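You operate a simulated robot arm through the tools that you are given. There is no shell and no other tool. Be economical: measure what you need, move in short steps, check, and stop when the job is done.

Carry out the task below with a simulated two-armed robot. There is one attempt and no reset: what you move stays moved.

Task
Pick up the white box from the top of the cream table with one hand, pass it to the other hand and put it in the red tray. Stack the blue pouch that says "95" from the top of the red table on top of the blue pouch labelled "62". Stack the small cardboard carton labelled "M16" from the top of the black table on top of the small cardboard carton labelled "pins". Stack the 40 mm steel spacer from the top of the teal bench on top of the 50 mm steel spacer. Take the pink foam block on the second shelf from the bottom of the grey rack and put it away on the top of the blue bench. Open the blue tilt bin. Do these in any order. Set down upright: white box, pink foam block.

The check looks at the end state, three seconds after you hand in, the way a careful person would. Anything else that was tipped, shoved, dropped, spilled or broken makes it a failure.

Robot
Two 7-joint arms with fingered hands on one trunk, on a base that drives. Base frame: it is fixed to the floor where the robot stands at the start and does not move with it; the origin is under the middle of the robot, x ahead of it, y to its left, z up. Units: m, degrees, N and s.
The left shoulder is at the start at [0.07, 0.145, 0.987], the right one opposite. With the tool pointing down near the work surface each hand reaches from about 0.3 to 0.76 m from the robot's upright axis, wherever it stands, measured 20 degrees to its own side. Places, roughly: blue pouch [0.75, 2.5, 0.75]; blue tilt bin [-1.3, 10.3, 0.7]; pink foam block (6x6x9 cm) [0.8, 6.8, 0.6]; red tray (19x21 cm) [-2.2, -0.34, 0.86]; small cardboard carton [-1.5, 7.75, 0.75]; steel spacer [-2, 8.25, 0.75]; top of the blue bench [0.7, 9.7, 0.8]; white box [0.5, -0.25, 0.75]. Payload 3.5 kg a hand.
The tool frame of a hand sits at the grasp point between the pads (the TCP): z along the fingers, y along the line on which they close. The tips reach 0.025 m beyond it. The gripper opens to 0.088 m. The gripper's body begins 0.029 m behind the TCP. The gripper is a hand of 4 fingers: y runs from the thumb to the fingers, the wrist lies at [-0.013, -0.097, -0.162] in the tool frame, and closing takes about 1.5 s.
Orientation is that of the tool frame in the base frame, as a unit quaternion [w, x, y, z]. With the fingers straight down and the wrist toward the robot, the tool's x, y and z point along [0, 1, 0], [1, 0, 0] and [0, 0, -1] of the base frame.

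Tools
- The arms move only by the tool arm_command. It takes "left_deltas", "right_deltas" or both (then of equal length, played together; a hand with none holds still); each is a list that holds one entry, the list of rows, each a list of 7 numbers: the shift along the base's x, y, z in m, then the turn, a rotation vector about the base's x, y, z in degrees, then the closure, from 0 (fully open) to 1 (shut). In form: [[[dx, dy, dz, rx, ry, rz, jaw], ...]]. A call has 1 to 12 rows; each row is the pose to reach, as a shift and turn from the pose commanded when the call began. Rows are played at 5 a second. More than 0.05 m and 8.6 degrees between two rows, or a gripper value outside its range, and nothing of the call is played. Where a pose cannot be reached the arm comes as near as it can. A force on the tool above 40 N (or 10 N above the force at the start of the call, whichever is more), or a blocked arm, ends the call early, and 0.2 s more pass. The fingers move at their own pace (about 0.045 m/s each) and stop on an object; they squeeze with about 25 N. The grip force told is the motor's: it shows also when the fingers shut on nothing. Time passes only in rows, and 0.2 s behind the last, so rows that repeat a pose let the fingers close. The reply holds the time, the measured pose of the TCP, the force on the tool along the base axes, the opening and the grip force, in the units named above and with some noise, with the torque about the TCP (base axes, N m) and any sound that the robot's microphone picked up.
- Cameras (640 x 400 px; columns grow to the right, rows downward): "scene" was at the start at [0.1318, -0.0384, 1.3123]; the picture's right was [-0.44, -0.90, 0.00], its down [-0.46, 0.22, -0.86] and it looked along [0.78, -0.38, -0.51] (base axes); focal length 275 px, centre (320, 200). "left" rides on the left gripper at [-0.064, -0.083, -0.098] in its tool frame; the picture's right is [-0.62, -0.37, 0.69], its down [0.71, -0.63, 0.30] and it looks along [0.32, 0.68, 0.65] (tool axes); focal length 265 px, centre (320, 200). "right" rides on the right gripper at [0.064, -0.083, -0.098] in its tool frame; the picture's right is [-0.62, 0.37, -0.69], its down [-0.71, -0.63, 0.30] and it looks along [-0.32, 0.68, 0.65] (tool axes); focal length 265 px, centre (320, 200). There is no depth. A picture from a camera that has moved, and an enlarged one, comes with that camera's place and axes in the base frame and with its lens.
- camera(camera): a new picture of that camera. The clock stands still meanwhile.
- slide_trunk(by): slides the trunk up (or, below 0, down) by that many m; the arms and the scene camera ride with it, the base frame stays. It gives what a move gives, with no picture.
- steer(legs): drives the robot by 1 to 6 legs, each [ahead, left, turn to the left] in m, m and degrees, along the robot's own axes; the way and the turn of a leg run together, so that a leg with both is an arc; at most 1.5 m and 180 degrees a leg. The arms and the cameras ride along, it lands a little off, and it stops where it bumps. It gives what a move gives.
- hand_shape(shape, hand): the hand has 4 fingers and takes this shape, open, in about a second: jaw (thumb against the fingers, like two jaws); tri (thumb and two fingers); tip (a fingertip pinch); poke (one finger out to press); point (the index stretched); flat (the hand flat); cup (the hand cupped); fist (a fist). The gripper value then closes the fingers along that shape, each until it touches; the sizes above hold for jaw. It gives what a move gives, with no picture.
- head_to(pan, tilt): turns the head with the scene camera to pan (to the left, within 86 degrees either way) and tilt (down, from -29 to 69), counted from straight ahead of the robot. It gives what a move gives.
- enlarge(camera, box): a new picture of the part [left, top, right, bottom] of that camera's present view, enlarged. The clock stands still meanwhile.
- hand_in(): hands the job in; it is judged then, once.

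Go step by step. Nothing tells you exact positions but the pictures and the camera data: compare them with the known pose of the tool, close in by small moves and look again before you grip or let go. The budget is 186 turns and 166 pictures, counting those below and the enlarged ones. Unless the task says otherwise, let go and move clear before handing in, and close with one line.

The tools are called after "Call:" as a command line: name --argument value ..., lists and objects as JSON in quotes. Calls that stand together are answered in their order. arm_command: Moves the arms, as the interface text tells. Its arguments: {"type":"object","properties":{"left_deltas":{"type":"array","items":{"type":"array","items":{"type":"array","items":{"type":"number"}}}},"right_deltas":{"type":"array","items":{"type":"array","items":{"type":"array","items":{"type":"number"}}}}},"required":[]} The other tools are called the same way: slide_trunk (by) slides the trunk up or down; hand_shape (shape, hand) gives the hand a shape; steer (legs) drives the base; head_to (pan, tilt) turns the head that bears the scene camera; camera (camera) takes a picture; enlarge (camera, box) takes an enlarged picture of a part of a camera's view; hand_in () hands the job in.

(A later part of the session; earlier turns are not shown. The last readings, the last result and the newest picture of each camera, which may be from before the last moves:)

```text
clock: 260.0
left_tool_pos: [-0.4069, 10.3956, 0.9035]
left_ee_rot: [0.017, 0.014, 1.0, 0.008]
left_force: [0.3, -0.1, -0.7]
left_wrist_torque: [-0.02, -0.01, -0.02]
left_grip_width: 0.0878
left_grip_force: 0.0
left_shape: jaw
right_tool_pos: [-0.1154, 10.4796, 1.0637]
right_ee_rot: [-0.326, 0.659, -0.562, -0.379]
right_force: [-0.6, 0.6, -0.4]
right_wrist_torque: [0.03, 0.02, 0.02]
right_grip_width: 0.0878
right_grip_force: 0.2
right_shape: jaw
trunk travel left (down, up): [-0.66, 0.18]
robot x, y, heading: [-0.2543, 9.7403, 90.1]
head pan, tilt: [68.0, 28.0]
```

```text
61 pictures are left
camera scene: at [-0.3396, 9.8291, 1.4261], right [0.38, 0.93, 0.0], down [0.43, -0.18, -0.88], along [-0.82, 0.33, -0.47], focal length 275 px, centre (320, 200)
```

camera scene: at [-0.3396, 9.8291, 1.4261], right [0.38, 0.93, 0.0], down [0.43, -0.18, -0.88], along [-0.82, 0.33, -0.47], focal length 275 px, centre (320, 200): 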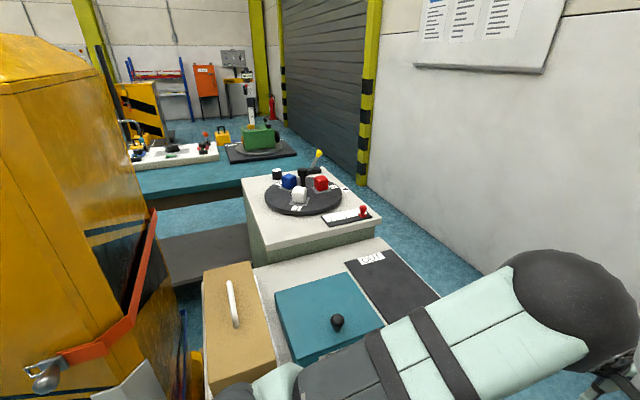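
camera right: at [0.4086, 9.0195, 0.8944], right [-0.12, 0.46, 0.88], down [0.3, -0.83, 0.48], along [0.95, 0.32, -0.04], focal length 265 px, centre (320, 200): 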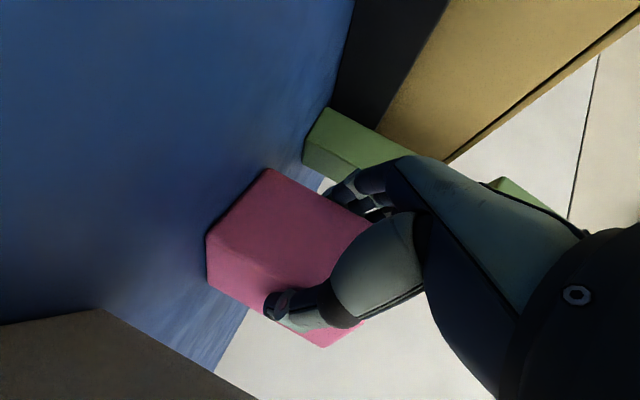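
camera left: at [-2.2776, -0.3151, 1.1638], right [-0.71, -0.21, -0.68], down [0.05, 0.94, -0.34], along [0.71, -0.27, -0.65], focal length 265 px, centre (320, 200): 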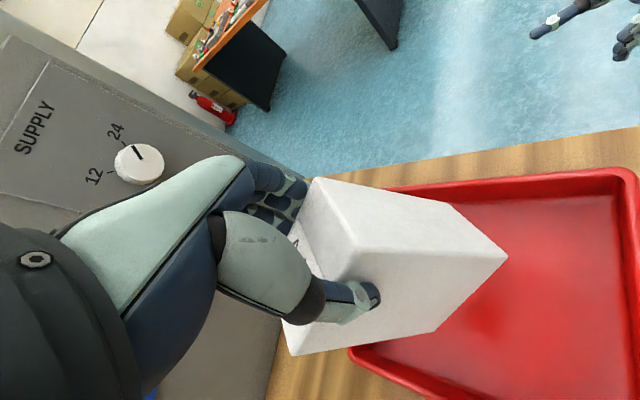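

I see the cabinets but no tilt bin from here. I back down to y≈8.3 and look at the left side, which also shows the black table and teal bench.

Call:
slide_trunk --by 0.16

Call:
steer --legs '[[-1.45, 0, 0]]'

Call:
head_to --pan 60 --tilt 25

Call:
camera --camera "scene"

Call:
head_to --pan 86 --tilt 25

Call:
camera --camera "scene"

```text
clock: 261.8
left_tool_pos: [-0.4067, 10.3957, 1.0623]
left_ee_rot: [0.017, 0.015, 1.0, 0.008]
left_force: [0.2, 0.1, -0.5]
left_wrist_torque: [0.03, -0.02, 0.01]
left_grip_width: 0.0882
left_grip_force: 0.1
left_shape: jaw
right_tool_pos: [-0.1164, 10.4774, 1.223]
right_ee_rot: [-0.325, 0.659, -0.562, -0.378]
right_force: [-0.9, 0.1, -0.4]
right_wrist_torque: [-0.01, 0.0, 0.01]
right_grip_width: 0.0874
right_grip_force: 0.1
right_shape: jaw
trunk travel left (down, up): [-0.82, 0.02]
robot x, y, heading: [-0.2555, 9.7438, 90.0]
head pan, tilt: [68.0, 28.0]
```

```text
clock: 269.1
left_tool_pos: [-0.4075, 8.9354, 1.0638]
left_ee_rot: [0.016, 0.017, 1.0, 0.009]
left_force: [0.2, -0.4, 0.1]
left_wrist_torque: [-0.02, 0.04, 0.0]
left_grip_width: 0.0881
left_grip_force: 0.0
left_shape: jaw
right_tool_pos: [-0.1165, 9.0163, 1.2229]
right_ee_rot: [-0.326, 0.658, -0.564, -0.377]
right_force: [0.5, -1.2, 0.3]
right_wrist_torque: [0.0, -0.01, -0.02]
right_grip_width: 0.0876
right_grip_force: 0.0
right_shape: jaw
trunk travel left (down, up): [-0.82, 0.02]
robot x, y, heading: [-0.2622, 8.2816, 89.8]
head pan, tilt: [68.0, 28.0]
```

```text
clock: 269.8
left_tool_pos: [-0.4083, 8.9346, 1.0646]
left_ee_rot: [0.017, 0.018, 1.0, 0.009]
left_force: [-0.7, 0.4, -0.4]
left_wrist_torque: [0.0, -0.03, 0.0]
left_grip_width: 0.0879
left_grip_force: 0.0
left_shape: jaw
right_tool_pos: [-0.1159, 9.0151, 1.2229]
right_ee_rot: [-0.327, 0.658, -0.564, -0.378]
right_force: [-0.3, 0.8, -0.2]
right_wrist_torque: [0.0, 0.0, 0.02]
right_grip_width: 0.0875
right_grip_force: 0.0
right_shape: jaw
trunk travel left (down, up): [-0.82, 0.02]
robot x, y, heading: [-0.2626, 8.2801, 89.8]
head pan, tilt: [60.0, 25.0]
```

```text
60 pictures are left
camera scene: at [-0.3391, 8.3789, 1.5909], right [0.5, 0.86, 0.0], down [0.36, -0.21, -0.91], along [-0.78, 0.46, -0.42], focal length 275 px, centre (320, 200)
```

scene: 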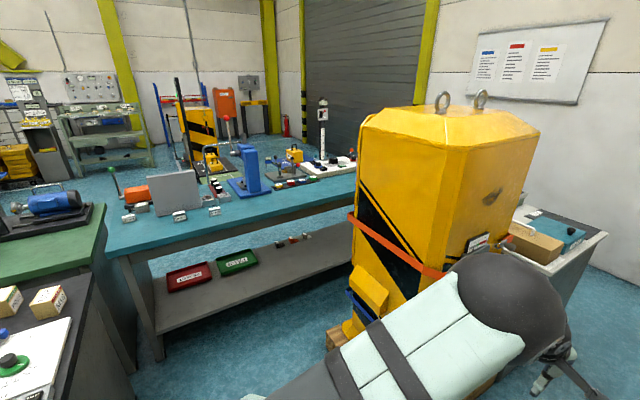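

```text
clock: 270.6
left_tool_pos: [-0.4079, 8.9334, 1.0624]
left_ee_rot: [0.016, 0.016, 1.0, 0.008]
left_force: [-0.1, -0.8, -0.3]
left_wrist_torque: [0.02, -0.04, -0.01]
left_grip_width: 0.088
left_grip_force: 0.1
left_shape: jaw
right_tool_pos: [-0.1166, 9.0155, 1.2237]
right_ee_rot: [-0.326, 0.658, -0.564, -0.378]
right_force: [0.3, 0.2, 0.3]
right_wrist_torque: [0.02, -0.04, -0.04]
right_grip_width: 0.0875
right_grip_force: 0.0
right_shape: jaw
trunk travel left (down, up): [-0.82, 0.02]
robot x, y, heading: [-0.2586, 8.2858, 89.8]
head pan, tilt: [85.9, 25.0]
```

```text
59 pictures are left
camera scene: at [-0.3514, 8.3396, 1.5909], right [0.08, 1.0, 0.0], down [0.42, -0.03, -0.91], along [-0.9, 0.07, -0.42], focal length 275 px, centre (320, 200)
```

scene: 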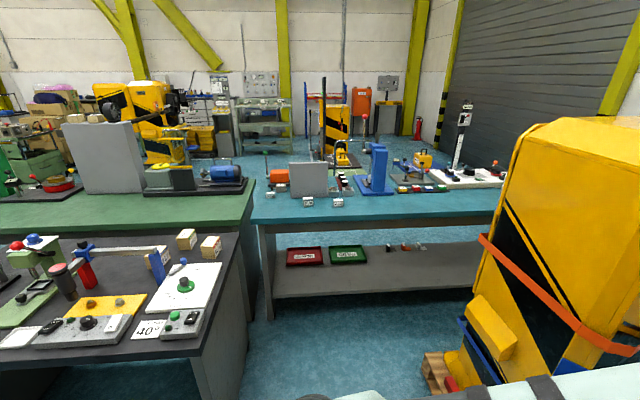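

Now the layout is clear: black table with cartons (end at y≈8.0), teal bench with small spacers (front x≈-1.66), and a free bay between them and the yellow machine. I turn to face -x and enter the bay.

Call:
steer --legs '[[-0.2, -0.1, 0], [0, 0, 90], [0, -0.36, 0], [0.75, 0, 0]]'

Call:
head_to --pan 5 --tilt 35

Call:
camera --camera "scene"

```text
clock: 281.8
left_tool_pos: [-1.5585, 8.2916, 1.065]
left_ee_rot: [0.006, -0.698, 0.716, 0.018]
left_force: [0.0, 0.1, 0.2]
left_wrist_torque: [0.0, -0.02, -0.03]
left_grip_width: 0.0879
left_grip_force: 0.1
left_shape: jaw
right_tool_pos: [-1.6423, 8.5813, 1.2241]
right_ee_rot: [0.038, 0.863, 0.07, -0.498]
right_force: [-0.3, -0.6, -0.1]
right_wrist_torque: [-0.03, -0.01, -0.02]
right_grip_width: 0.0877
right_grip_force: 0.0
right_shape: jaw
trunk travel left (down, up): [-0.82, 0.02]
robot x, y, heading: [-0.9075, 8.4458, -179.4]
head pan, tilt: [85.9, 25.0]
```

```text
clock: 283.3
left_tool_pos: [-1.5596, 8.2913, 1.0635]
left_ee_rot: [0.006, -0.698, 0.716, 0.018]
left_force: [0.2, 0.4, 0.1]
left_wrist_torque: [0.03, 0.0, -0.02]
left_grip_width: 0.0877
left_grip_force: 0.1
left_shape: jaw
right_tool_pos: [-1.6431, 8.5813, 1.2231]
right_ee_rot: [0.039, 0.864, 0.07, -0.497]
right_force: [0.1, 0.3, -0.4]
right_wrist_torque: [0.0, 0.0, 0.01]
right_grip_width: 0.0874
right_grip_force: 0.0
right_shape: jaw
trunk travel left (down, up): [-0.82, 0.02]
robot x, y, heading: [-0.9086, 8.4413, -179.9]
head pan, tilt: [5.0, 35.0]
```

```text
58 pictures are left
camera scene: at [-1.0452, 8.4367, 1.5751], right [-0.09, 1.0, 0.0], down [0.57, 0.05, -0.82], along [-0.82, -0.07, -0.57], focal length 275 px, centre (320, 200)
```

scene: 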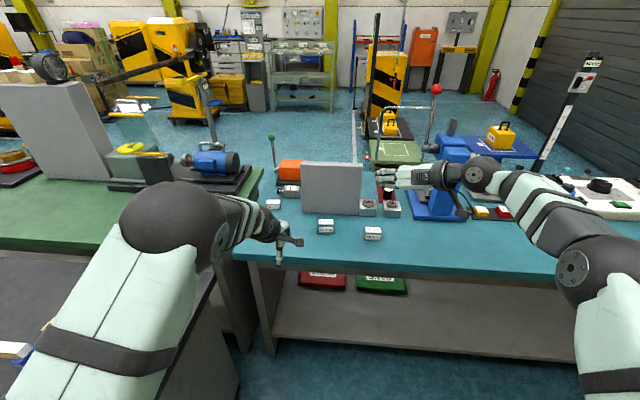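

Call:
enlarge --camera "scene" --box '[250, 170, 420, 250]'

```text
3.76 times, centred on (335, 210) of scene
camera zoom: at [-1.0452, 8.4367, 1.5751], right [-0.09, 1.0, 0.0], down [0.57, 0.05, -0.82], along [-0.82, -0.07, -0.57], focal length 1037 px, centre (264, 162)
```

zoom: 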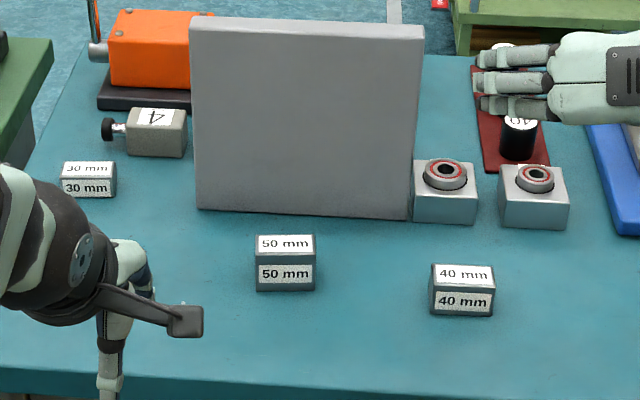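

I can read 40 mm at about (-1.86, 8.575) and 50 mm at (-1.88, 8.39), both square to the bench. I point the right hand down and pull both arms back before approaching.

Call:
arm_command --right_deltas '[[[0.025, 0, 0, 0.6, -7.4, -1, 0], [0.05, 0, 0, 1.2, -14.9, -2.1, 0], [0.075, 0, 0, 1.8, -22.3, -3.1, 0], [0.1, 0, 0, 2.3, -29.8, -4.2, 0], [0.125, 0, 0, 2.9, -37.2, -5.2, 0], [0.15, 0, -0.01, 3.5, -44.7, -6.3, 0], [0.175, 0, -0.03, 4.1, -52.1, -7.3, 0], [0.2, 0, -0.05, 4.7, -59.6, -8.4, 0]]]' --left_deltas '[[[0.02, 0, 0.03, 0, 0, 0, 0], [0.05, -0.01, 0.06, 0, 0, 0, 0], [0.08, -0.03, 0.09, 0, 0, 0, 0], [0.11, -0.05, 0.12, 0, 0, 0, 0], [0.14, -0.07, 0.15, 0, 0, 0, 0], [0.17, -0.09, 0.18, 0, 0, 0, 0], [0.2, -0.11, 0.2, 0, 0, 0, 0], [0.24, -0.13, 0.22, 0, 0, 0, 0]]]'

Call:
steer --legs '[[0.32, 0, 0]]'

Call:
head_to --pan 0 --tilt 48

Call:
camera --camera "scene"

```text
clock: 285.1
left_tool_pos: [-1.3154, 8.1598, 1.2878]
left_ee_rot: [0.007, -0.697, 0.717, 0.025]
left_force: [0.5, 0.3, 0.7]
left_wrist_torque: [0.0, -0.01, 0.01]
left_grip_width: 0.0879
left_grip_force: 0.1
left_shape: jaw
right_tool_pos: [-1.4403, 8.5802, 1.171]
right_ee_rot: [-0.001, 1.0, 0.001, -0.001]
right_force: [0.1, 0.8, 0.9]
right_wrist_torque: [0.01, 0.0, 0.02]
right_grip_width: 0.0877
right_grip_force: 0.0
right_shape: jaw
trunk travel left (down, up): [-0.82, 0.02]
robot x, y, heading: [-0.9068, 8.4436, -179.9]
head pan, tilt: [5.0, 35.0]
```

```text
clock: 287.3
left_tool_pos: [-1.6414, 8.1553, 1.2866]
left_ee_rot: [0.008, -0.7, 0.713, 0.022]
left_force: [1.1, 0.4, -0.2]
left_wrist_torque: [0.0, 0.0, 0.01]
left_grip_width: 0.0879
left_grip_force: 0.0
left_shape: jaw
right_tool_pos: [-1.7679, 8.5768, 1.1712]
right_ee_rot: [0.0, 1.0, 0.003, -0.004]
right_force: [-0.2, -0.1, -0.2]
right_wrist_torque: [-0.02, 0.0, 0.0]
right_grip_width: 0.0877
right_grip_force: 0.0
right_shape: jaw
trunk travel left (down, up): [-0.82, 0.02]
robot x, y, heading: [-1.2294, 8.4371, -179.7]
head pan, tilt: [5.0, 35.0]
```

```text
clock: 288.0
left_tool_pos: [-1.6446, 8.1541, 1.2855]
left_ee_rot: [0.009, -0.701, 0.713, 0.022]
left_force: [-0.6, 0.6, 0.5]
left_wrist_torque: [-0.01, 0.0, -0.03]
left_grip_width: 0.0882
left_grip_force: 0.1
left_shape: jaw
right_tool_pos: [-1.7713, 8.5785, 1.1703]
right_ee_rot: [0.0, 1.0, 0.004, -0.002]
right_force: [0.6, 0.5, -0.2]
right_wrist_torque: [0.02, -0.01, 0.02]
right_grip_width: 0.0877
right_grip_force: 0.1
right_shape: jaw
trunk travel left (down, up): [-0.82, 0.02]
robot x, y, heading: [-1.2335, 8.4447, -179.7]
head pan, tilt: [0.0, 48.0]
```

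```text
56 pictures are left
camera scene: at [-1.3636, 8.4422, 1.5561], right [-0.01, 1.0, 0.0], down [0.74, 0.01, -0.67], along [-0.67, -0.01, -0.74], focal length 275 px, centre (320, 200)
```

scene: 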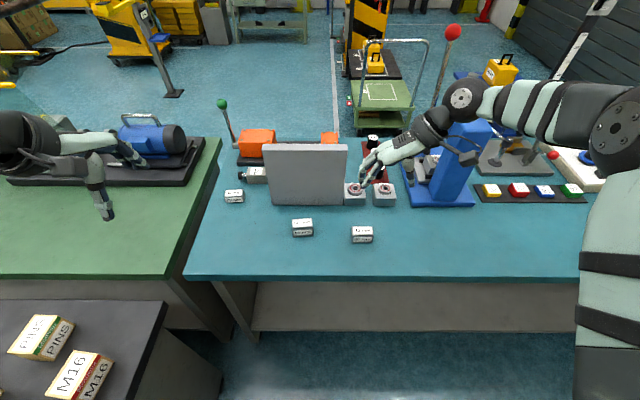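

Call:
enlarge --camera "scene" --box '[270, 190, 410, 270]'

Call:
enlarge --camera "scene" --box '[0, 290, 160, 400]'

```text
4.57 times, centred on (340, 230) of scene
camera zoom: at [-1.3636, 8.4422, 1.5561], right [-0.01, 1.0, 0.0], down [0.74, 0.01, -0.67], along [-0.67, -0.01, -0.74], focal length 1259 px, centre (229, 63)
```

zoom: 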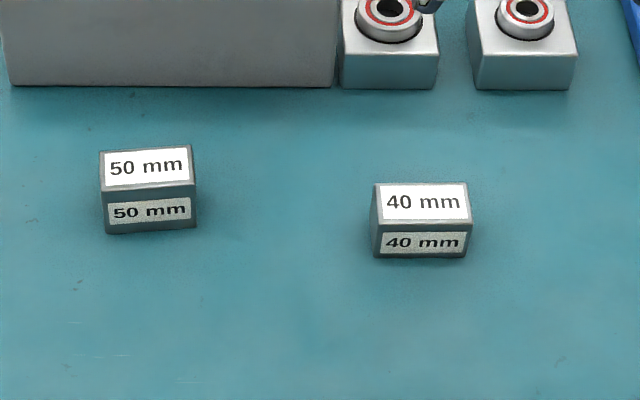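

```text
3.64 times, centred on (80, 345) of scene
camera zoom: at [-1.3636, 8.4422, 1.5561], right [-0.01, 1.0, 0.0], down [0.74, 0.01, -0.67], along [-0.67, -0.01, -0.74], focal length 1001 px, centre (1193, -327)
```

zoom: 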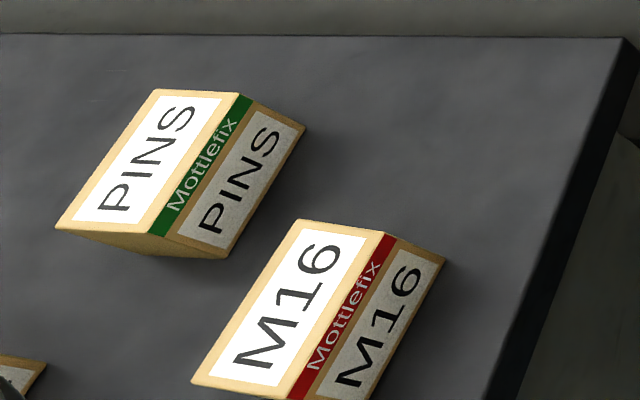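

Spacers located: 40 mm centre (-1.853, 8.567), 50 mm centre (-1.875, 8.385) yawed ≈5.5°. I move the right hand above the 40 mm one.

Call:
arm_command --right_deltas '[[[-0.02, -0.003, -0.03, 0, 0, 0, 0], [-0.04, -0.006, -0.07, 0, 0, 0, 0], [-0.06, -0.009, -0.11, 0, 0, 0, 0], [-0.08, -0.0115, -0.15, 0, 0, 0, 0], [-0.082, -0.0115, -0.19, 0, 0, 0, 0], [-0.082, -0.0115, -0.23, 0, 0, 0, 0], [-0.082, -0.0115, -0.24, 0, 0, 0, 0]]]'

Call:
enlarge --camera "scene" --box '[270, 150, 450, 270]'

Call:
camera --camera "right"

```text
clock: 289.6
left_tool_pos: [-1.6447, 8.1553, 1.2843]
left_ee_rot: [0.009, -0.701, 0.713, 0.022]
left_force: [0.1, -0.3, 0.7]
left_wrist_torque: [-0.01, 0.01, -0.03]
left_grip_width: 0.0879
left_grip_force: 0.1
left_shape: jaw
right_tool_pos: [-1.8543, 8.5676, 0.9299]
right_ee_rot: [0.001, 1.0, 0.002, -0.002]
right_force: [-0.3, -0.2, -0.7]
right_wrist_torque: [-0.04, -0.02, 0.02]
right_grip_width: 0.0878
right_grip_force: 0.0
right_shape: jaw
trunk travel left (down, up): [-0.82, 0.02]
robot x, y, heading: [-1.2343, 8.4453, -179.4]
head pan, tilt: [0.0, 48.0]
```

```text
3.33 times, centred on (360, 210) of scene
camera zoom: at [-1.3634, 8.4421, 1.5561], right [-0.01, 1.0, 0.0], down [0.74, 0.01, -0.67], along [-0.67, 0.0, -0.74], focal length 918 px, centre (187, 167)
```

zoom: 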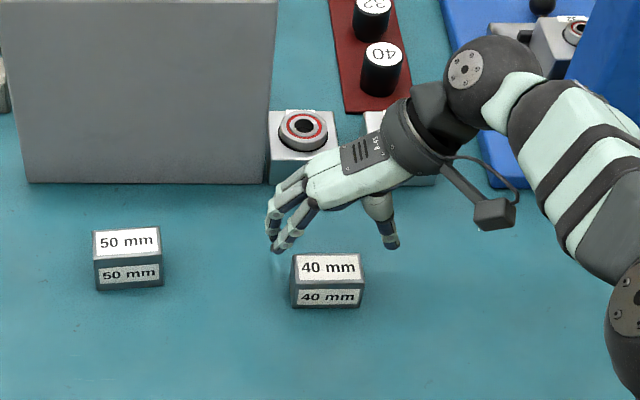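

```text
52 pictures are left
camera right: at [-1.7885, 8.6511, 1.0285], right [-0.61, -0.37, 0.69], down [-0.72, 0.63, -0.3], along [-0.32, -0.69, -0.65], focal length 265 px, centre (320, 200)
```

right: 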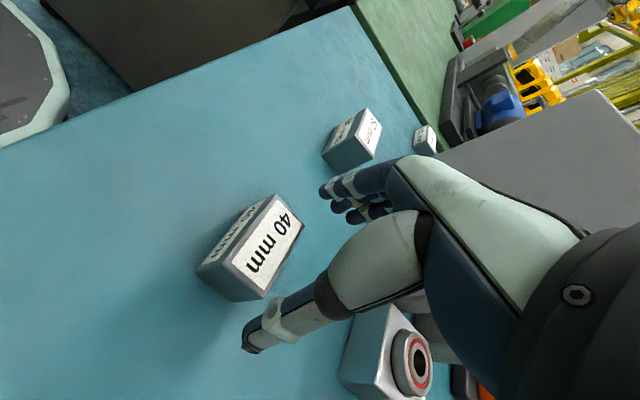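

Alignment agrees within a centimetre. I descend in small steps.

Call:
arm_command --right_deltas '[[[0.001, -0.004, -0.025, 0, 0, 0, 0], [0.001, -0.004, -0.045, 0, 0, 0, 0], [0.001, -0.004, -0.058, 0, 0, 0, 0], [0.001, -0.004, -0.066, 0, 0, 0, 0]]]'

Call:
camera --camera "right"

```text
clock: 290.6
left_tool_pos: [-1.6433, 8.1545, 1.2847]
left_ee_rot: [0.009, -0.701, 0.713, 0.021]
left_force: [-0.1, -1.0, 0.2]
left_wrist_torque: [0.0, 0.0, 0.0]
left_grip_width: 0.0879
left_grip_force: 0.0
left_shape: jaw
right_tool_pos: [-1.8423, 8.5619, 0.8773]
right_ee_rot: [0.0, 1.0, 0.003, -0.003]
right_force: [-0.3, 1.4, 0.3]
right_wrist_torque: [0.01, 0.0, -0.01]
right_grip_width: 0.088
right_grip_force: 0.1
right_shape: jaw
right hand out of reach, approached as far as the arm can: row 2, 3, 4
trunk travel left (down, up): [-0.82, 0.02]
robot x, y, heading: [-1.2329, 8.4396, -179.7]
head pan, tilt: [0.0, 48.0]
```

```text
51 pictures are left
camera right: at [-1.777, 8.6449, 0.9756], right [-0.61, -0.37, 0.7], down [-0.72, 0.63, -0.3], along [-0.32, -0.69, -0.65], focal length 265 px, centre (320, 200)
```

right: 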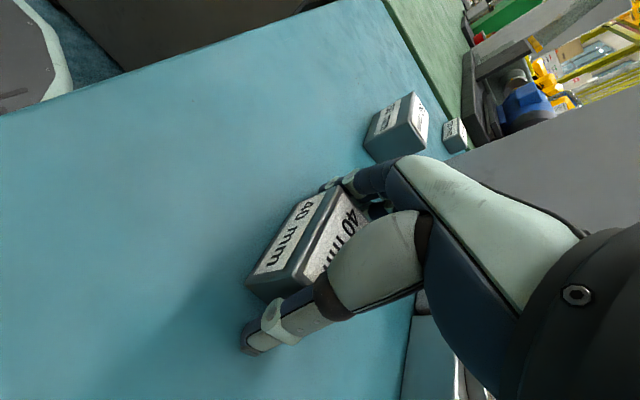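

The trunk is a bit high for this reach. I raise the hand, lower the trunk 12 cm, and come down again.

Call:
arm_command --right_deltas '[[[0, 0, 0.04, 0, 0, 0, 0], [0, 0, 0.08, 0, 0, 0, 0], [0, 0, 0.12, 0, 0, 0, 0], [0, 0, 0.16, 0, 0, 0, 0]]]'

Call:
slide_trunk --by -0.12

```text
clock: 291.6
left_tool_pos: [-1.6428, 8.1564, 1.2851]
left_ee_rot: [0.009, -0.7, 0.713, 0.022]
left_force: [-0.7, -0.9, -0.1]
left_wrist_torque: [0.0, 0.0, -0.02]
left_grip_width: 0.0879
left_grip_force: 0.0
left_shape: jaw
right_tool_pos: [-1.8379, 8.5603, 1.0384]
right_ee_rot: [0.0, 1.0, 0.004, -0.002]
right_force: [0.5, 0.6, -0.1]
right_wrist_torque: [0.0, 0.03, 0.01]
right_grip_width: 0.0877
right_grip_force: 0.1
right_shape: jaw
trunk travel left (down, up): [-0.82, 0.02]
robot x, y, heading: [-1.2373, 8.44, -179.6]
head pan, tilt: [0.0, 48.0]
```

```text
clock: 293.1
left_tool_pos: [-1.6441, 8.1554, 1.1658]
left_ee_rot: [0.009, -0.7, 0.714, 0.021]
left_force: [1.3, 0.5, -0.1]
left_wrist_torque: [-0.04, 0.0, 0.02]
left_grip_width: 0.0877
left_grip_force: 0.1
left_shape: jaw
right_tool_pos: [-1.84, 8.5605, 0.9184]
right_ee_rot: [0.0, 1.0, 0.005, -0.003]
right_force: [-1.0, -0.6, -1.1]
right_wrist_torque: [-0.01, -0.02, -0.03]
right_grip_width: 0.0878
right_grip_force: 0.0
right_shape: jaw
trunk travel left (down, up): [-0.7, 0.14]
robot x, y, heading: [-1.2331, 8.4451, -179.3]
head pan, tilt: [0.0, 48.0]
```

Call:
arm_command --right_deltas '[[[-0.006, 0.002, -0.015, 0, 0, 0, 0], [-0.011, 0.002, -0.03, 0, 0, 0, 0], [-0.011, 0.002, -0.042, 0, 0, 0, 0], [-0.011, 0.002, -0.05, 0, 0, 0, 0], [-0.011, 0.002, -0.056, 0, 0, 0, 0]]]'

Call:
camera --camera "right"

Call:
enlarge --camera "scene" --box '[270, 130, 450, 250]'

```text
clock: 294.3
left_tool_pos: [-1.6382, 8.155, 1.1693]
left_ee_rot: [0.007, -0.701, 0.713, 0.023]
left_force: [0.7, 0.7, 0.0]
left_wrist_torque: [0.02, 0.02, -0.02]
left_grip_width: 0.0876
left_grip_force: 0.1
left_shape: jaw
right_tool_pos: [-1.8497, 8.5626, 0.8732]
right_ee_rot: [0.003, 1.0, 0.002, -0.012]
right_force: [-1.9, 4.8, 37.7]
right_wrist_torque: [-1.48, 0.17, -0.08]
right_grip_width: 0.0854
right_grip_force: 0.1
right_shape: jaw
trunk travel left (down, up): [-0.7, 0.14]
robot x, y, heading: [-1.2365, 8.4463, -179.6]
head pan, tilt: [0.0, 48.0]
```

```text
50 pictures are left
camera right: at [-1.7823, 8.6472, 0.9684], right [-0.6, -0.37, 0.71], down [-0.72, 0.63, -0.29], along [-0.34, -0.69, -0.64], focal length 265 px, centre (320, 200)
```

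right: 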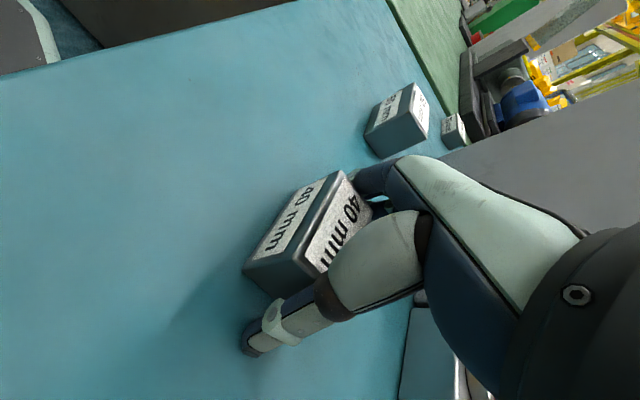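

```text
3.33 times, centred on (360, 190) of scene
camera zoom: at [-1.3558, 8.4426, 1.4374], right [-0.01, 1.0, 0.0], down [0.74, 0.01, -0.67], along [-0.67, 0.0, -0.74], focal length 918 px, centre (187, 233)
```

zoom: 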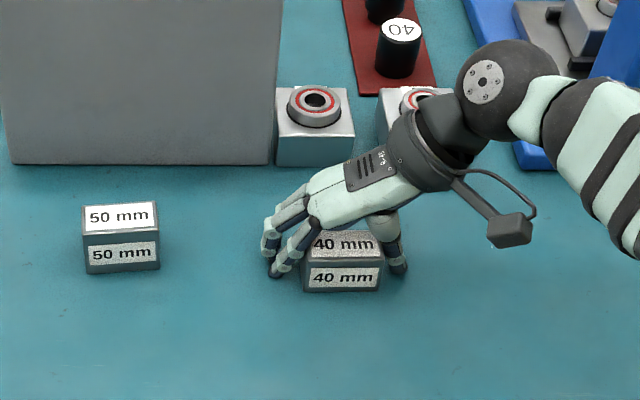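

The fingertips touch the bench (z≈0.848) either side of the block. I lift 3 mm, nudge 5 mm toward me and close.

Call:
arm_command --right_deltas '[[[0.003, 0, 0.012, 0, 0, 0, 0], [0.006, 0, 0.0145, 0, 0, 0, 0], [0.006, 0, 0.0145, 0, 0, 0, 0.4], [0.006, 0, 0.0145, 0, 0, 0, 0.8], [0.006, 0, 0.0145, 0, 0, 0, 1], [0.006, 0, 0.0145, 0, 0, 0, 1], [0.006, 0, 0.0145, 0, 0, 0, 1], [0.006, 0, 0.0145, 0, 0, 0, 1], [0.006, 0, 0.0145, 0, 0, 0, 1], [0.006, 0, 0.03, 0, 0, 0, 1], [0.006, 0, 0.06, 0, 0, 0, 1], [0.006, 0, 0.09, 0, 0, 0, 1]]]'

Call:
camera --camera "right"

Call:
enlarge --camera "scene" --box '[270, 130, 450, 250]'

```text
clock: 296.9
left_tool_pos: [-1.6447, 8.1545, 1.1641]
left_ee_rot: [0.01, -0.701, 0.713, 0.021]
left_force: [-0.6, 0.5, -0.2]
left_wrist_torque: [0.01, -0.01, 0.02]
left_grip_width: 0.0879
left_grip_force: 0.1
left_shape: jaw
right_tool_pos: [-1.8441, 8.5625, 0.9491]
right_ee_rot: [-0.001, 1.0, 0.004, 0.0]
right_force: [0.5, 0.4, -6.2]
right_wrist_torque: [0.01, 0.03, 0.02]
right_grip_width: 0.0604
right_grip_force: 25.2
right_shape: jaw
trunk travel left (down, up): [-0.7, 0.14]
robot x, y, heading: [-1.2349, 8.4412, -179.6]
head pan, tilt: [0.0, 48.0]
```

```text
48 pictures are left
camera right: at [-1.779, 8.6463, 1.0474], right [-0.62, -0.37, 0.69], down [-0.72, 0.63, -0.3], along [-0.32, -0.68, -0.65], focal length 265 px, centre (320, 200)
```

right: 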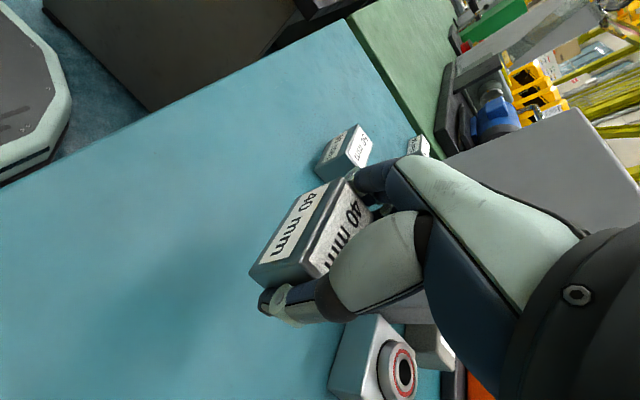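

```text
3.33 times, centred on (360, 190) of scene
camera zoom: at [-1.3638, 8.4424, 1.436], right [-0.01, 1.0, 0.0], down [0.74, 0.01, -0.67], along [-0.67, -0.01, -0.74], focal length 918 px, centre (187, 233)
```

zoom: 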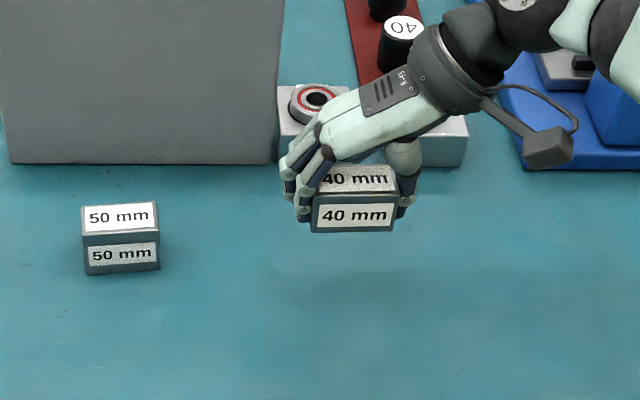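

The 40 mm spacer is lifted level. The 50 mm one's centre works out at about (-1.865, 8.385), yaw 6.5°. I carry it over.

Call:
arm_command --right_deltas '[[[-0.004, -0.035, 0.02, 0, 0, 1.5, 1], [-0.008, -0.07, 0.03, 0, 0, 3, 1], [-0.012, -0.105, 0.03, 0, 0, 4.5, 1], [-0.016, -0.14, 0.03, 0, 0, 6.5, 1], [-0.02, -0.178, 0.03, 0, 0, 6.5, 1], [-0.02, -0.178, 0.01, 0, 0, 6.5, 1]]]'

Call:
enlarge --camera "scene" --box '[250, 130, 400, 230]'

Call:
camera --camera "right"

```text
clock: 298.3
left_tool_pos: [-1.6453, 8.154, 1.1644]
left_ee_rot: [0.01, -0.701, 0.713, 0.021]
left_force: [-0.1, 0.5, 0.2]
left_wrist_torque: [0.02, 0.03, -0.03]
left_grip_width: 0.0878
left_grip_force: 0.1
left_shape: jaw
right_tool_pos: [-1.85, 8.3847, 0.9698]
right_ee_rot: [-0.001, 0.998, 0.061, 0.0]
right_force: [-0.1, -1.2, -6.5]
right_wrist_torque: [-0.03, 0.04, -0.01]
right_grip_width: 0.0597
right_grip_force: 24.9
right_shape: jaw
right hand out of reach, approached as far as the arm can: row 4, 5, 6
trunk travel left (down, up): [-0.7, 0.14]
robot x, y, heading: [-1.2383, 8.4388, -179.5]
head pan, tilt: [0.0, 48.0]
```

```text
4.00 times, centred on (325, 180) of scene
camera zoom: at [-1.365, 8.4409, 1.4359], right [-0.01, 1.0, 0.0], down [0.74, 0.01, -0.67], along [-0.67, 0.0, -0.74], focal length 1102 px, centre (300, 280)
```

zoom: 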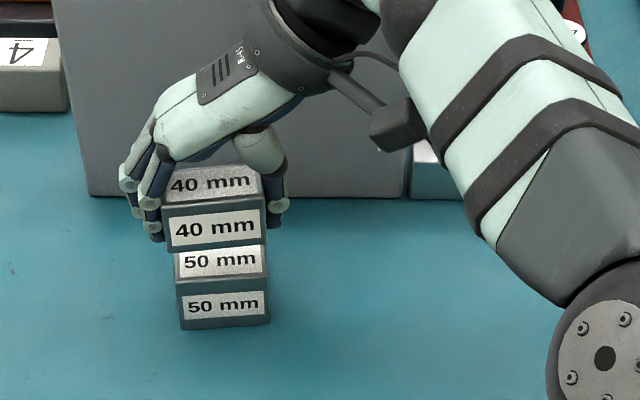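

```text
45 pictures are left
camera right: at [-1.7939, 8.4754, 1.0676], right [-0.57, -0.44, 0.69], down [-0.79, 0.54, -0.3], along [-0.24, -0.72, -0.65], focal length 265 px, centre (320, 200)
```

right: 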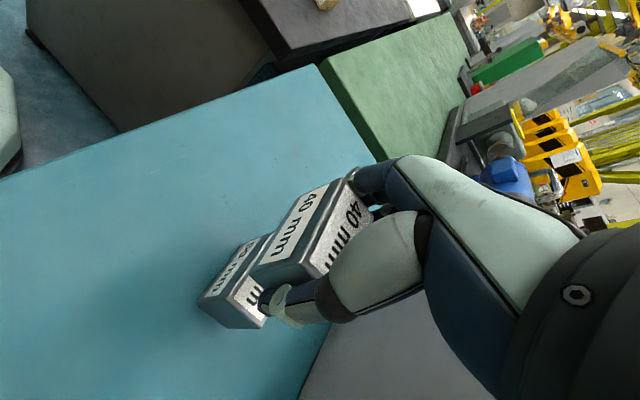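

The arm is 1.4 cm short, so I move the base 3 cm forward and left, then re-aim.

Call:
steer --legs '[[0.03, 0.04, 0]]'

```text
clock: 299.2
left_tool_pos: [-1.6715, 8.1206, 1.1666]
left_ee_rot: [0.007, -0.7, 0.714, 0.02]
left_force: [-0.5, -0.3, 0.2]
left_wrist_torque: [-0.01, -0.03, 0.05]
left_grip_width: 0.0879
left_grip_force: 0.0
left_shape: jaw
right_tool_pos: [-1.8755, 8.3509, 0.9718]
right_ee_rot: [0.002, 0.998, 0.058, -0.002]
right_force: [1.3, -0.1, -6.0]
right_wrist_torque: [0.0, -0.02, 0.02]
right_grip_width: 0.0598
right_grip_force: 24.6
right_shape: jaw
trunk travel left (down, up): [-0.7, 0.14]
robot x, y, heading: [-1.2645, 8.4004, -179.2]
head pan, tilt: [0.0, 48.0]
```

Call:
arm_command --right_deltas '[[[0.005, 0.017, 0, 0, 0, 0, 1], [0.0115, 0.0335, 0, 0, 0, 0, 1], [0.0115, 0.0335, -0.02, 0, 0, 0, 1]]]'

Call:
enlarge --camera "scene" --box '[250, 130, 400, 230]'

Call:
camera --camera "right"

```text
clock: 300.0
left_tool_pos: [-1.6758, 8.1134, 1.1646]
left_ee_rot: [0.01, -0.7, 0.714, 0.022]
left_force: [-0.3, 0.5, -0.8]
left_wrist_torque: [-0.03, -0.02, -0.02]
left_grip_width: 0.0878
left_grip_force: 0.0
left_shape: jaw
right_tool_pos: [-1.8667, 8.3804, 0.9503]
right_ee_rot: [-0.001, 0.998, 0.059, 0.001]
right_force: [-1.1, -0.3, -6.3]
right_wrist_torque: [-0.02, -0.01, -0.03]
right_grip_width: 0.0597
right_grip_force: 24.6
right_shape: jaw
trunk travel left (down, up): [-0.7, 0.14]
robot x, y, heading: [-1.2654, 8.4067, -179.3]
head pan, tilt: [0.0, 48.0]
```

```text
4.00 times, centred on (325, 180) of scene
camera zoom: at [-1.3949, 8.4011, 1.4357], right [-0.01, 1.0, 0.0], down [0.74, 0.01, -0.67], along [-0.67, 0.0, -0.74], focal length 1102 px, centre (300, 280)
```

zoom: 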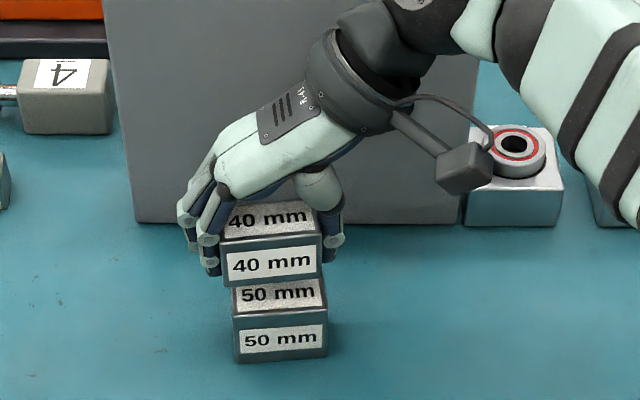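

```text
43 pictures are left
camera right: at [-1.8124, 8.4702, 1.0479], right [-0.57, -0.44, 0.69], down [-0.78, 0.54, -0.3], along [-0.24, -0.72, -0.65], focal length 265 px, centre (320, 200)
```

right: 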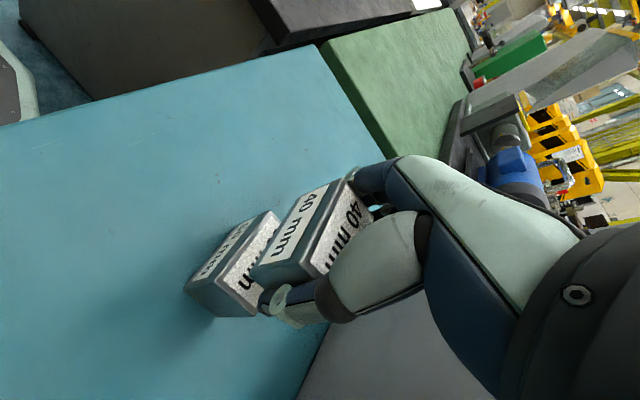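

Front edges agree within 4 mm. Tiny correction, then lower until contact.

Call:
arm_command --right_deltas '[[[0.0025, 0.004, -0.01, 0, 0, 0, 1], [0.0025, 0.004, -0.018, 0, 0, 0, 1], [0.0025, 0.004, -0.023, 0, 0, 0, 1], [0.0025, 0.004, -0.027, 0, 0, 0, 1]]]'

Call:
enlarge --camera "scene" --box '[250, 130, 400, 230]'

```text
clock: 301.0
left_tool_pos: [-1.6727, 8.1164, 1.1653]
left_ee_rot: [0.009, -0.7, 0.714, 0.021]
left_force: [0.6, 1.2, 0.9]
left_wrist_torque: [-0.05, -0.01, 0.02]
left_grip_width: 0.0879
left_grip_force: 0.1
left_shape: jaw
right_tool_pos: [-1.8625, 8.3862, 0.9253]
right_ee_rot: [0.0, 0.998, 0.059, -0.003]
right_force: [0.1, 0.4, 1.4]
right_wrist_torque: [-0.17, 0.01, 0.01]
right_grip_width: 0.0594
right_grip_force: 25.3
right_shape: jaw
trunk travel left (down, up): [-0.7, 0.14]
robot x, y, heading: [-1.2618, 8.4057, -179.5]
head pan, tilt: [0.0, 48.0]
```

```text
4.00 times, centred on (325, 180) of scene
camera zoom: at [-1.3913, 8.4037, 1.4363], right [-0.01, 1.0, 0.0], down [0.74, 0.0, -0.67], along [-0.67, 0.0, -0.74], focal length 1102 px, centre (300, 280)
```

zoom: 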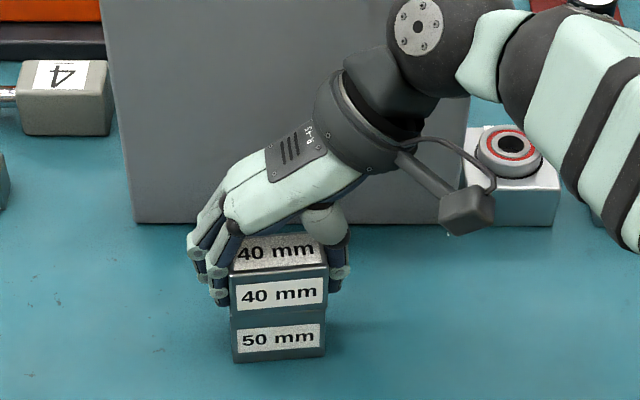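

It rests squarely on the 50 mm spacer. I open and rise.

Call:
arm_command --right_deltas '[[[0, 0, 0, 0, 0, 0, 0.8], [0, 0, 0, 0, 0, 0, 0.5], [0, 0, 0, 0, 0, 0, 0.2], [0, 0, 0, 0, 0, 0, 0], [0, 0, 0, 0, 0, 0, 0], [0, 0, 0, 0, 0, 0, 0], [0, 0, 0.02, 0, 0, 0, 0], [0, 0, 0.06, 0, 0, 0, 0], [0.02, 0.01, 0.1, 0, 0, 0, 0], [0.04, 0.02, 0.14, 0, 0, 0, 0], [0.06, 0.03, 0.18, 0, 0, 0, 0], [0.08, 0.04, 0.22, 0, 0, 0, 0]]]'

Call:
camera --camera "scene"

```text
clock: 303.6
left_tool_pos: [-1.6701, 8.1173, 1.1661]
left_ee_rot: [0.009, -0.7, 0.714, 0.022]
left_force: [0.2, 0.2, 1.2]
left_wrist_torque: [-0.02, 0.04, -0.05]
left_grip_width: 0.088
left_grip_force: 0.0
left_shape: jaw
right_tool_pos: [-1.7807, 8.4256, 1.1436]
right_ee_rot: [0.0, 0.998, 0.059, -0.003]
right_force: [0.1, -0.1, 0.3]
right_wrist_torque: [0.0, 0.01, 0.0]
right_grip_width: 0.088
right_grip_force: 0.0
right_shape: jaw
trunk travel left (down, up): [-0.7, 0.14]
robot x, y, heading: [-1.2644, 8.3995, -179.7]
head pan, tilt: [0.0, 48.0]
```

```text
41 pictures are left
camera scene: at [-1.3894, 8.404, 1.4363], right [-0.01, 1.0, 0.0], down [0.74, 0.0, -0.67], along [-0.67, 0.0, -0.74], focal length 275 px, centre (320, 200)
```

scene: 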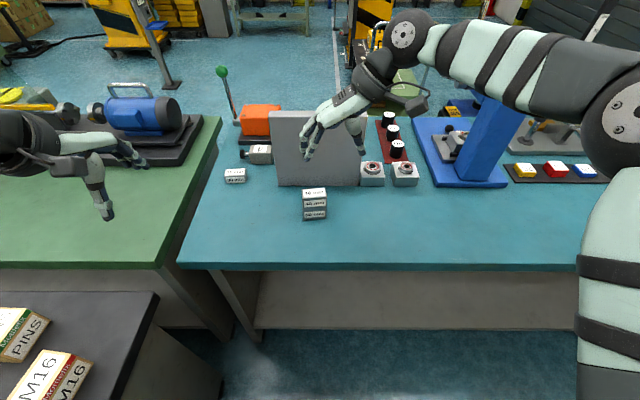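

Task 4 is done. Now I turn left to face the black table's end (-y) and look at the cartons.

Call:
steer --legs '[[0, 0, 90]]'

Call:
head_to --pan -15 --tilt 50

Call:
camera --camera "scene"

```text
clock: 307.8
left_tool_pos: [-0.9902, 7.9837, 1.1638]
left_ee_rot: [0.008, 0.999, -0.026, -0.022]
left_force: [0.6, -0.2, -0.2]
left_wrist_torque: [0.0, 0.0, 0.0]
left_grip_width: 0.0877
left_grip_force: 0.0
left_shape: jaw
right_tool_pos: [-1.3034, 7.8838, 1.1416]
right_ee_rot: [0.001, 0.677, 0.736, -0.001]
right_force: [-0.5, 0.2, 0.1]
right_wrist_torque: [0.01, 0.01, -0.02]
right_grip_width: 0.088
right_grip_force: 0.0
right_shape: jaw
trunk travel left (down, up): [-0.7, 0.14]
robot x, y, heading: [-1.2606, 8.4042, -91.4]
head pan, tilt: [0.0, 48.0]
```

```text
clock: 308.6
left_tool_pos: [-0.9891, 7.9833, 1.1657]
left_ee_rot: [0.008, 0.999, -0.026, -0.023]
left_force: [0.0, -0.4, 0.2]
left_wrist_torque: [0.01, -0.01, -0.01]
left_grip_width: 0.0879
left_grip_force: 0.2
left_shape: jaw
right_tool_pos: [-1.3016, 7.8838, 1.1423]
right_ee_rot: [0.0, 0.677, 0.736, -0.001]
right_force: [-0.3, -0.9, 0.1]
right_wrist_torque: [-0.01, -0.03, -0.01]
right_grip_width: 0.0877
right_grip_force: 0.1
right_shape: jaw
trunk travel left (down, up): [-0.7, 0.14]
robot x, y, heading: [-1.2618, 8.4009, -91.2]
head pan, tilt: [-15.0, 50.0]
```

```text
40 pictures are left
camera scene: at [-1.2857, 8.2802, 1.4334], right [-0.96, 0.28, 0.0], down [0.22, 0.73, -0.64], along [-0.18, -0.62, -0.77], focal length 275 px, centre (320, 200)
```

scene: 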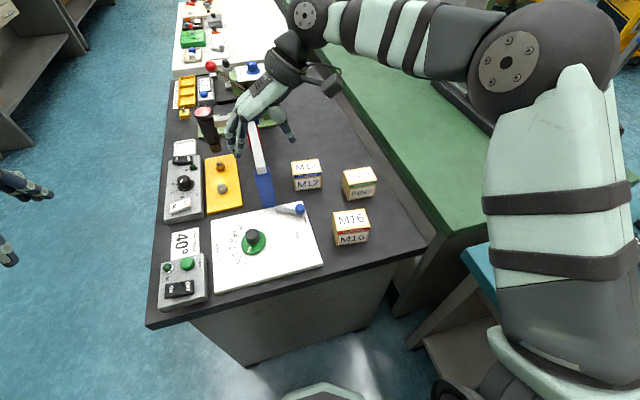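

Call:
enlarge --camera "scene" --box '[280, 140, 420, 260]'

Call:
camera --camera "right"

```text
3.33 times, centred on (350, 200) of scene
camera zoom: at [-1.2857, 8.2802, 1.4334], right [-0.96, 0.28, 0.0], down [0.22, 0.73, -0.64], along [-0.18, -0.62, -0.77], focal length 918 px, centre (220, 200)
```

zoom: 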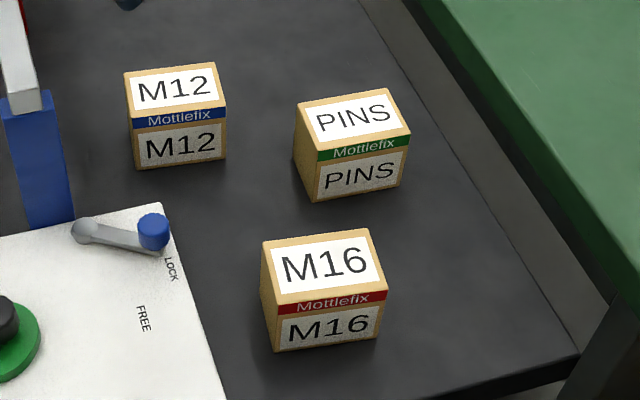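

```text
38 pictures are left
camera right: at [-1.3897, 7.9418, 1.2396], right [0.42, -0.58, 0.7], down [-0.57, -0.77, -0.3], along [0.71, -0.27, -0.65], focal length 265 px, centre (320, 200)
```

right: 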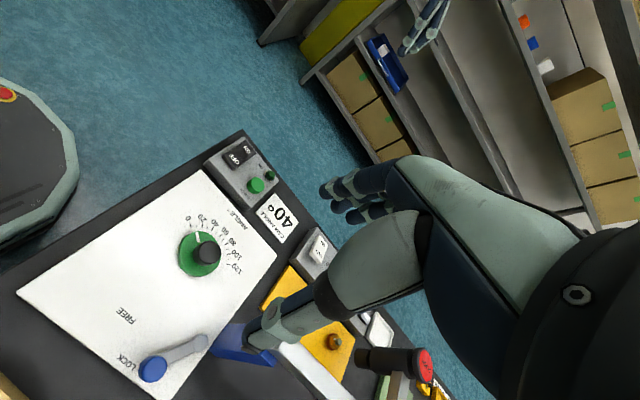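

Cartons: M16 centre (-1.475, 7.908), PINS centre (-1.555, 7.769), tops near z 0.866, each about 8.6 × 6.2 × 6 cm. I'll grip M16 across its 6.2 cm depth, so I rotate the right hand to the forward-closing orientation.

Call:
arm_command --right_deltas '[[[-0.01, 0, 0, 0, 0, -8.5, 0], [-0.03, 0.01, 0, 0, 0, -17, 0], [-0.05, 0.01, 0, 0, 0, -25.5, 0], [-0.07, 0.02, 0, 0, 0, -34, 0], [-0.09, 0.02, 0, 0, 0, -42.5, 0], [-0.11, 0.02, 0, 0, 0, -51, 0], [-0.13, 0.024, -0.01, 0, 0, -59.5, 0], [-0.15, 0.024, -0.02, 0, 0, -68, 0], [-0.173, 0.024, -0.04, 0, 0, -76.5, 0], [-0.173, 0.024, -0.06, 0, 0, -85, 0], [-0.173, 0.024, -0.08, 0, 0, -93.5, 0], [-0.173, 0.024, -0.1, 0, 0, -102, 0]]]'

Call:
enlarge --camera "scene" --box '[260, 110, 440, 260]'

Call:
camera --camera "right"

```text
clock: 311.2
left_tool_pos: [-0.9896, 7.9846, 1.1642]
left_ee_rot: [0.008, 0.999, -0.027, -0.023]
left_force: [-0.1, 0.2, 0.0]
left_wrist_torque: [0.02, 0.01, 0.0]
left_grip_width: 0.0882
left_grip_force: 0.1
left_shape: jaw
right_tool_pos: [-1.4777, 7.9082, 1.0402]
right_ee_rot: [0.0, 0.998, -0.063, -0.003]
right_force: [0.9, -1.2, 0.1]
right_wrist_torque: [0.0, -0.03, 0.01]
right_grip_width: 0.088
right_grip_force: 0.1
right_shape: jaw
trunk travel left (down, up): [-0.7, 0.14]
robot x, y, heading: [-1.2655, 8.4055, -91.6]
head pan, tilt: [-15.0, 50.0]
```

```text
2.67 times, centred on (350, 185) of scene
camera zoom: at [-1.2854, 8.2793, 1.4333], right [-0.96, 0.29, 0.0], down [0.22, 0.73, -0.64], along [-0.18, -0.62, -0.77], focal length 734 px, centre (240, 240)
```

zoom: 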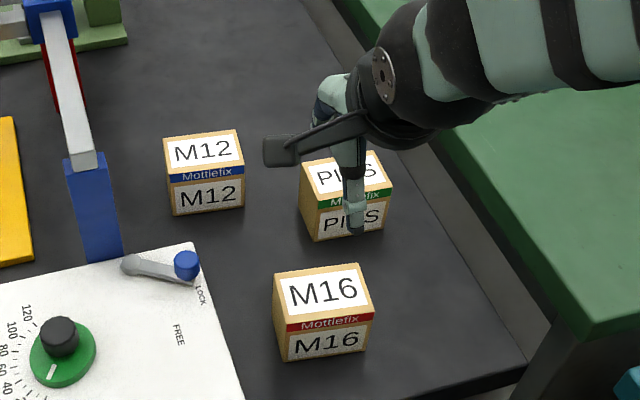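

```text
36 pictures are left
camera right: at [-1.4005, 7.9837, 1.1386], right [-0.66, -0.29, 0.7], down [-0.63, 0.72, -0.3], along [-0.41, -0.64, -0.65], focal length 265 px, centre (320, 200)
```

right: 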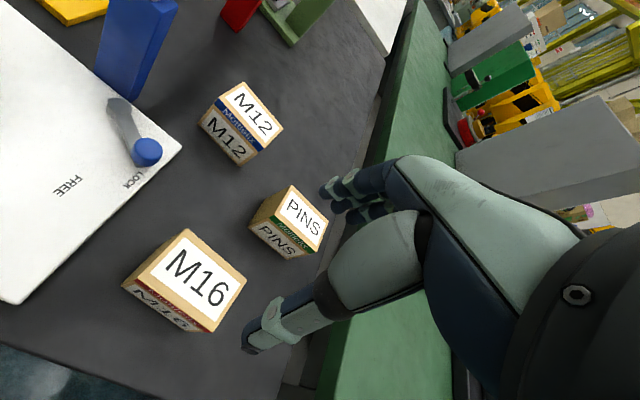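

Both views agree on M16. I descend over it.

Call:
arm_command --right_deltas '[[[0.003, 0.002, -0.04, 0, 0, 0, 0], [0.004, 0.003, -0.08, 0, 0, 0, 0], [0.004, 0.003, -0.11, 0, 0, 0, 0], [0.004, 0.003, -0.14, 0, 0, 0, 0]]]'

Call:
camera --camera "right"

```text
clock: 312.2
left_tool_pos: [-0.9903, 7.9828, 1.1653]
left_ee_rot: [0.007, 0.999, -0.026, -0.021]
left_force: [0.9, -0.7, 0.5]
left_wrist_torque: [0.01, 0.02, -0.01]
left_grip_width: 0.0878
left_grip_force: 0.0
left_shape: jaw
right_tool_pos: [-1.4714, 7.9108, 0.9009]
right_ee_rot: [-0.001, 0.998, -0.063, -0.002]
right_force: [1.3, -0.9, -0.9]
right_wrist_torque: [0.02, 0.0, -0.01]
right_grip_width: 0.0879
right_grip_force: 0.0
right_shape: jaw
trunk travel left (down, up): [-0.7, 0.14]
robot x, y, heading: [-1.2618, 8.406, -91.5]
head pan, tilt: [-15.0, 50.0]
```

```text
35 pictures are left
camera right: at [-1.3954, 7.986, 0.9986], right [-0.66, -0.29, 0.69], down [-0.63, 0.72, -0.3], along [-0.41, -0.64, -0.65], focal length 265 px, centre (320, 200)
```

right: 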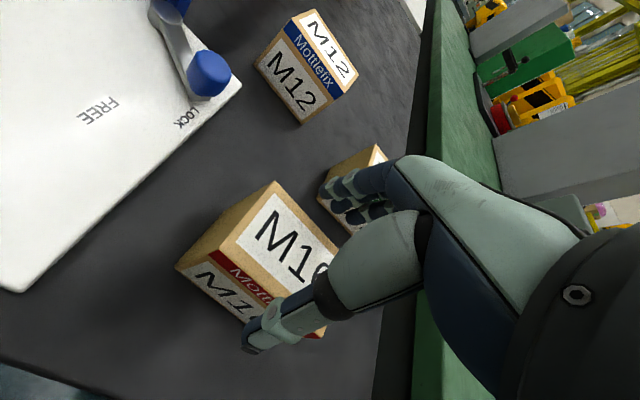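

Call:
arm_command --right_deltas '[[[0, -0.002, -0.015, 0, 0, 0, 0], [0, -0.002, -0.028, 0, 0, 0, 0], [0, -0.002, -0.04, 0, 0, 0, 0], [0, -0.002, -0.05, 0, 0, 0, 0]]]'

Call:
enlarge --camera "scene" --box '[260, 110, 440, 260]'

```text
clock: 313.2
left_tool_pos: [-0.9897, 7.9836, 1.1656]
left_ee_rot: [0.009, 0.999, -0.026, -0.022]
left_force: [-0.1, -0.3, -0.3]
left_wrist_torque: [0.02, 0.01, 0.02]
left_grip_width: 0.0882
left_grip_force: 0.1
left_shape: jaw
right_tool_pos: [-1.472, 7.9098, 0.8529]
right_ee_rot: [0.001, 0.998, -0.062, -0.002]
right_force: [-0.7, -1.5, 2.2]
right_wrist_torque: [-0.04, -0.04, 0.0]
right_grip_width: 0.0878
right_grip_force: 0.0
right_shape: jaw
trunk travel left (down, up): [-0.7, 0.14]
robot x, y, heading: [-1.2641, 8.4038, -91.7]
head pan, tilt: [-15.0, 50.0]
```

```text
2.67 times, centred on (350, 185) of scene
camera zoom: at [-1.2859, 8.2796, 1.4334], right [-0.96, 0.29, 0.0], down [0.22, 0.73, -0.64], along [-0.18, -0.62, -0.77], focal length 734 px, centre (240, 240)
```

zoom: 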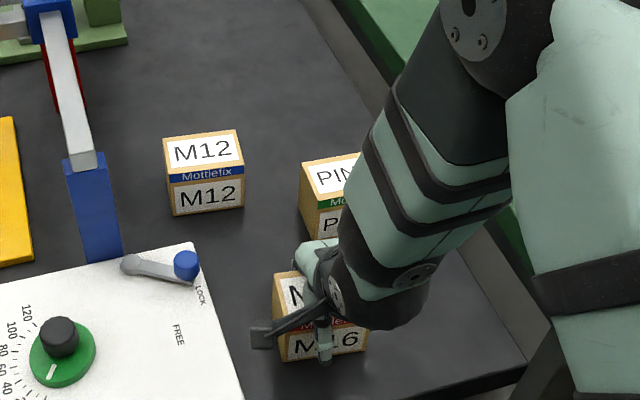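

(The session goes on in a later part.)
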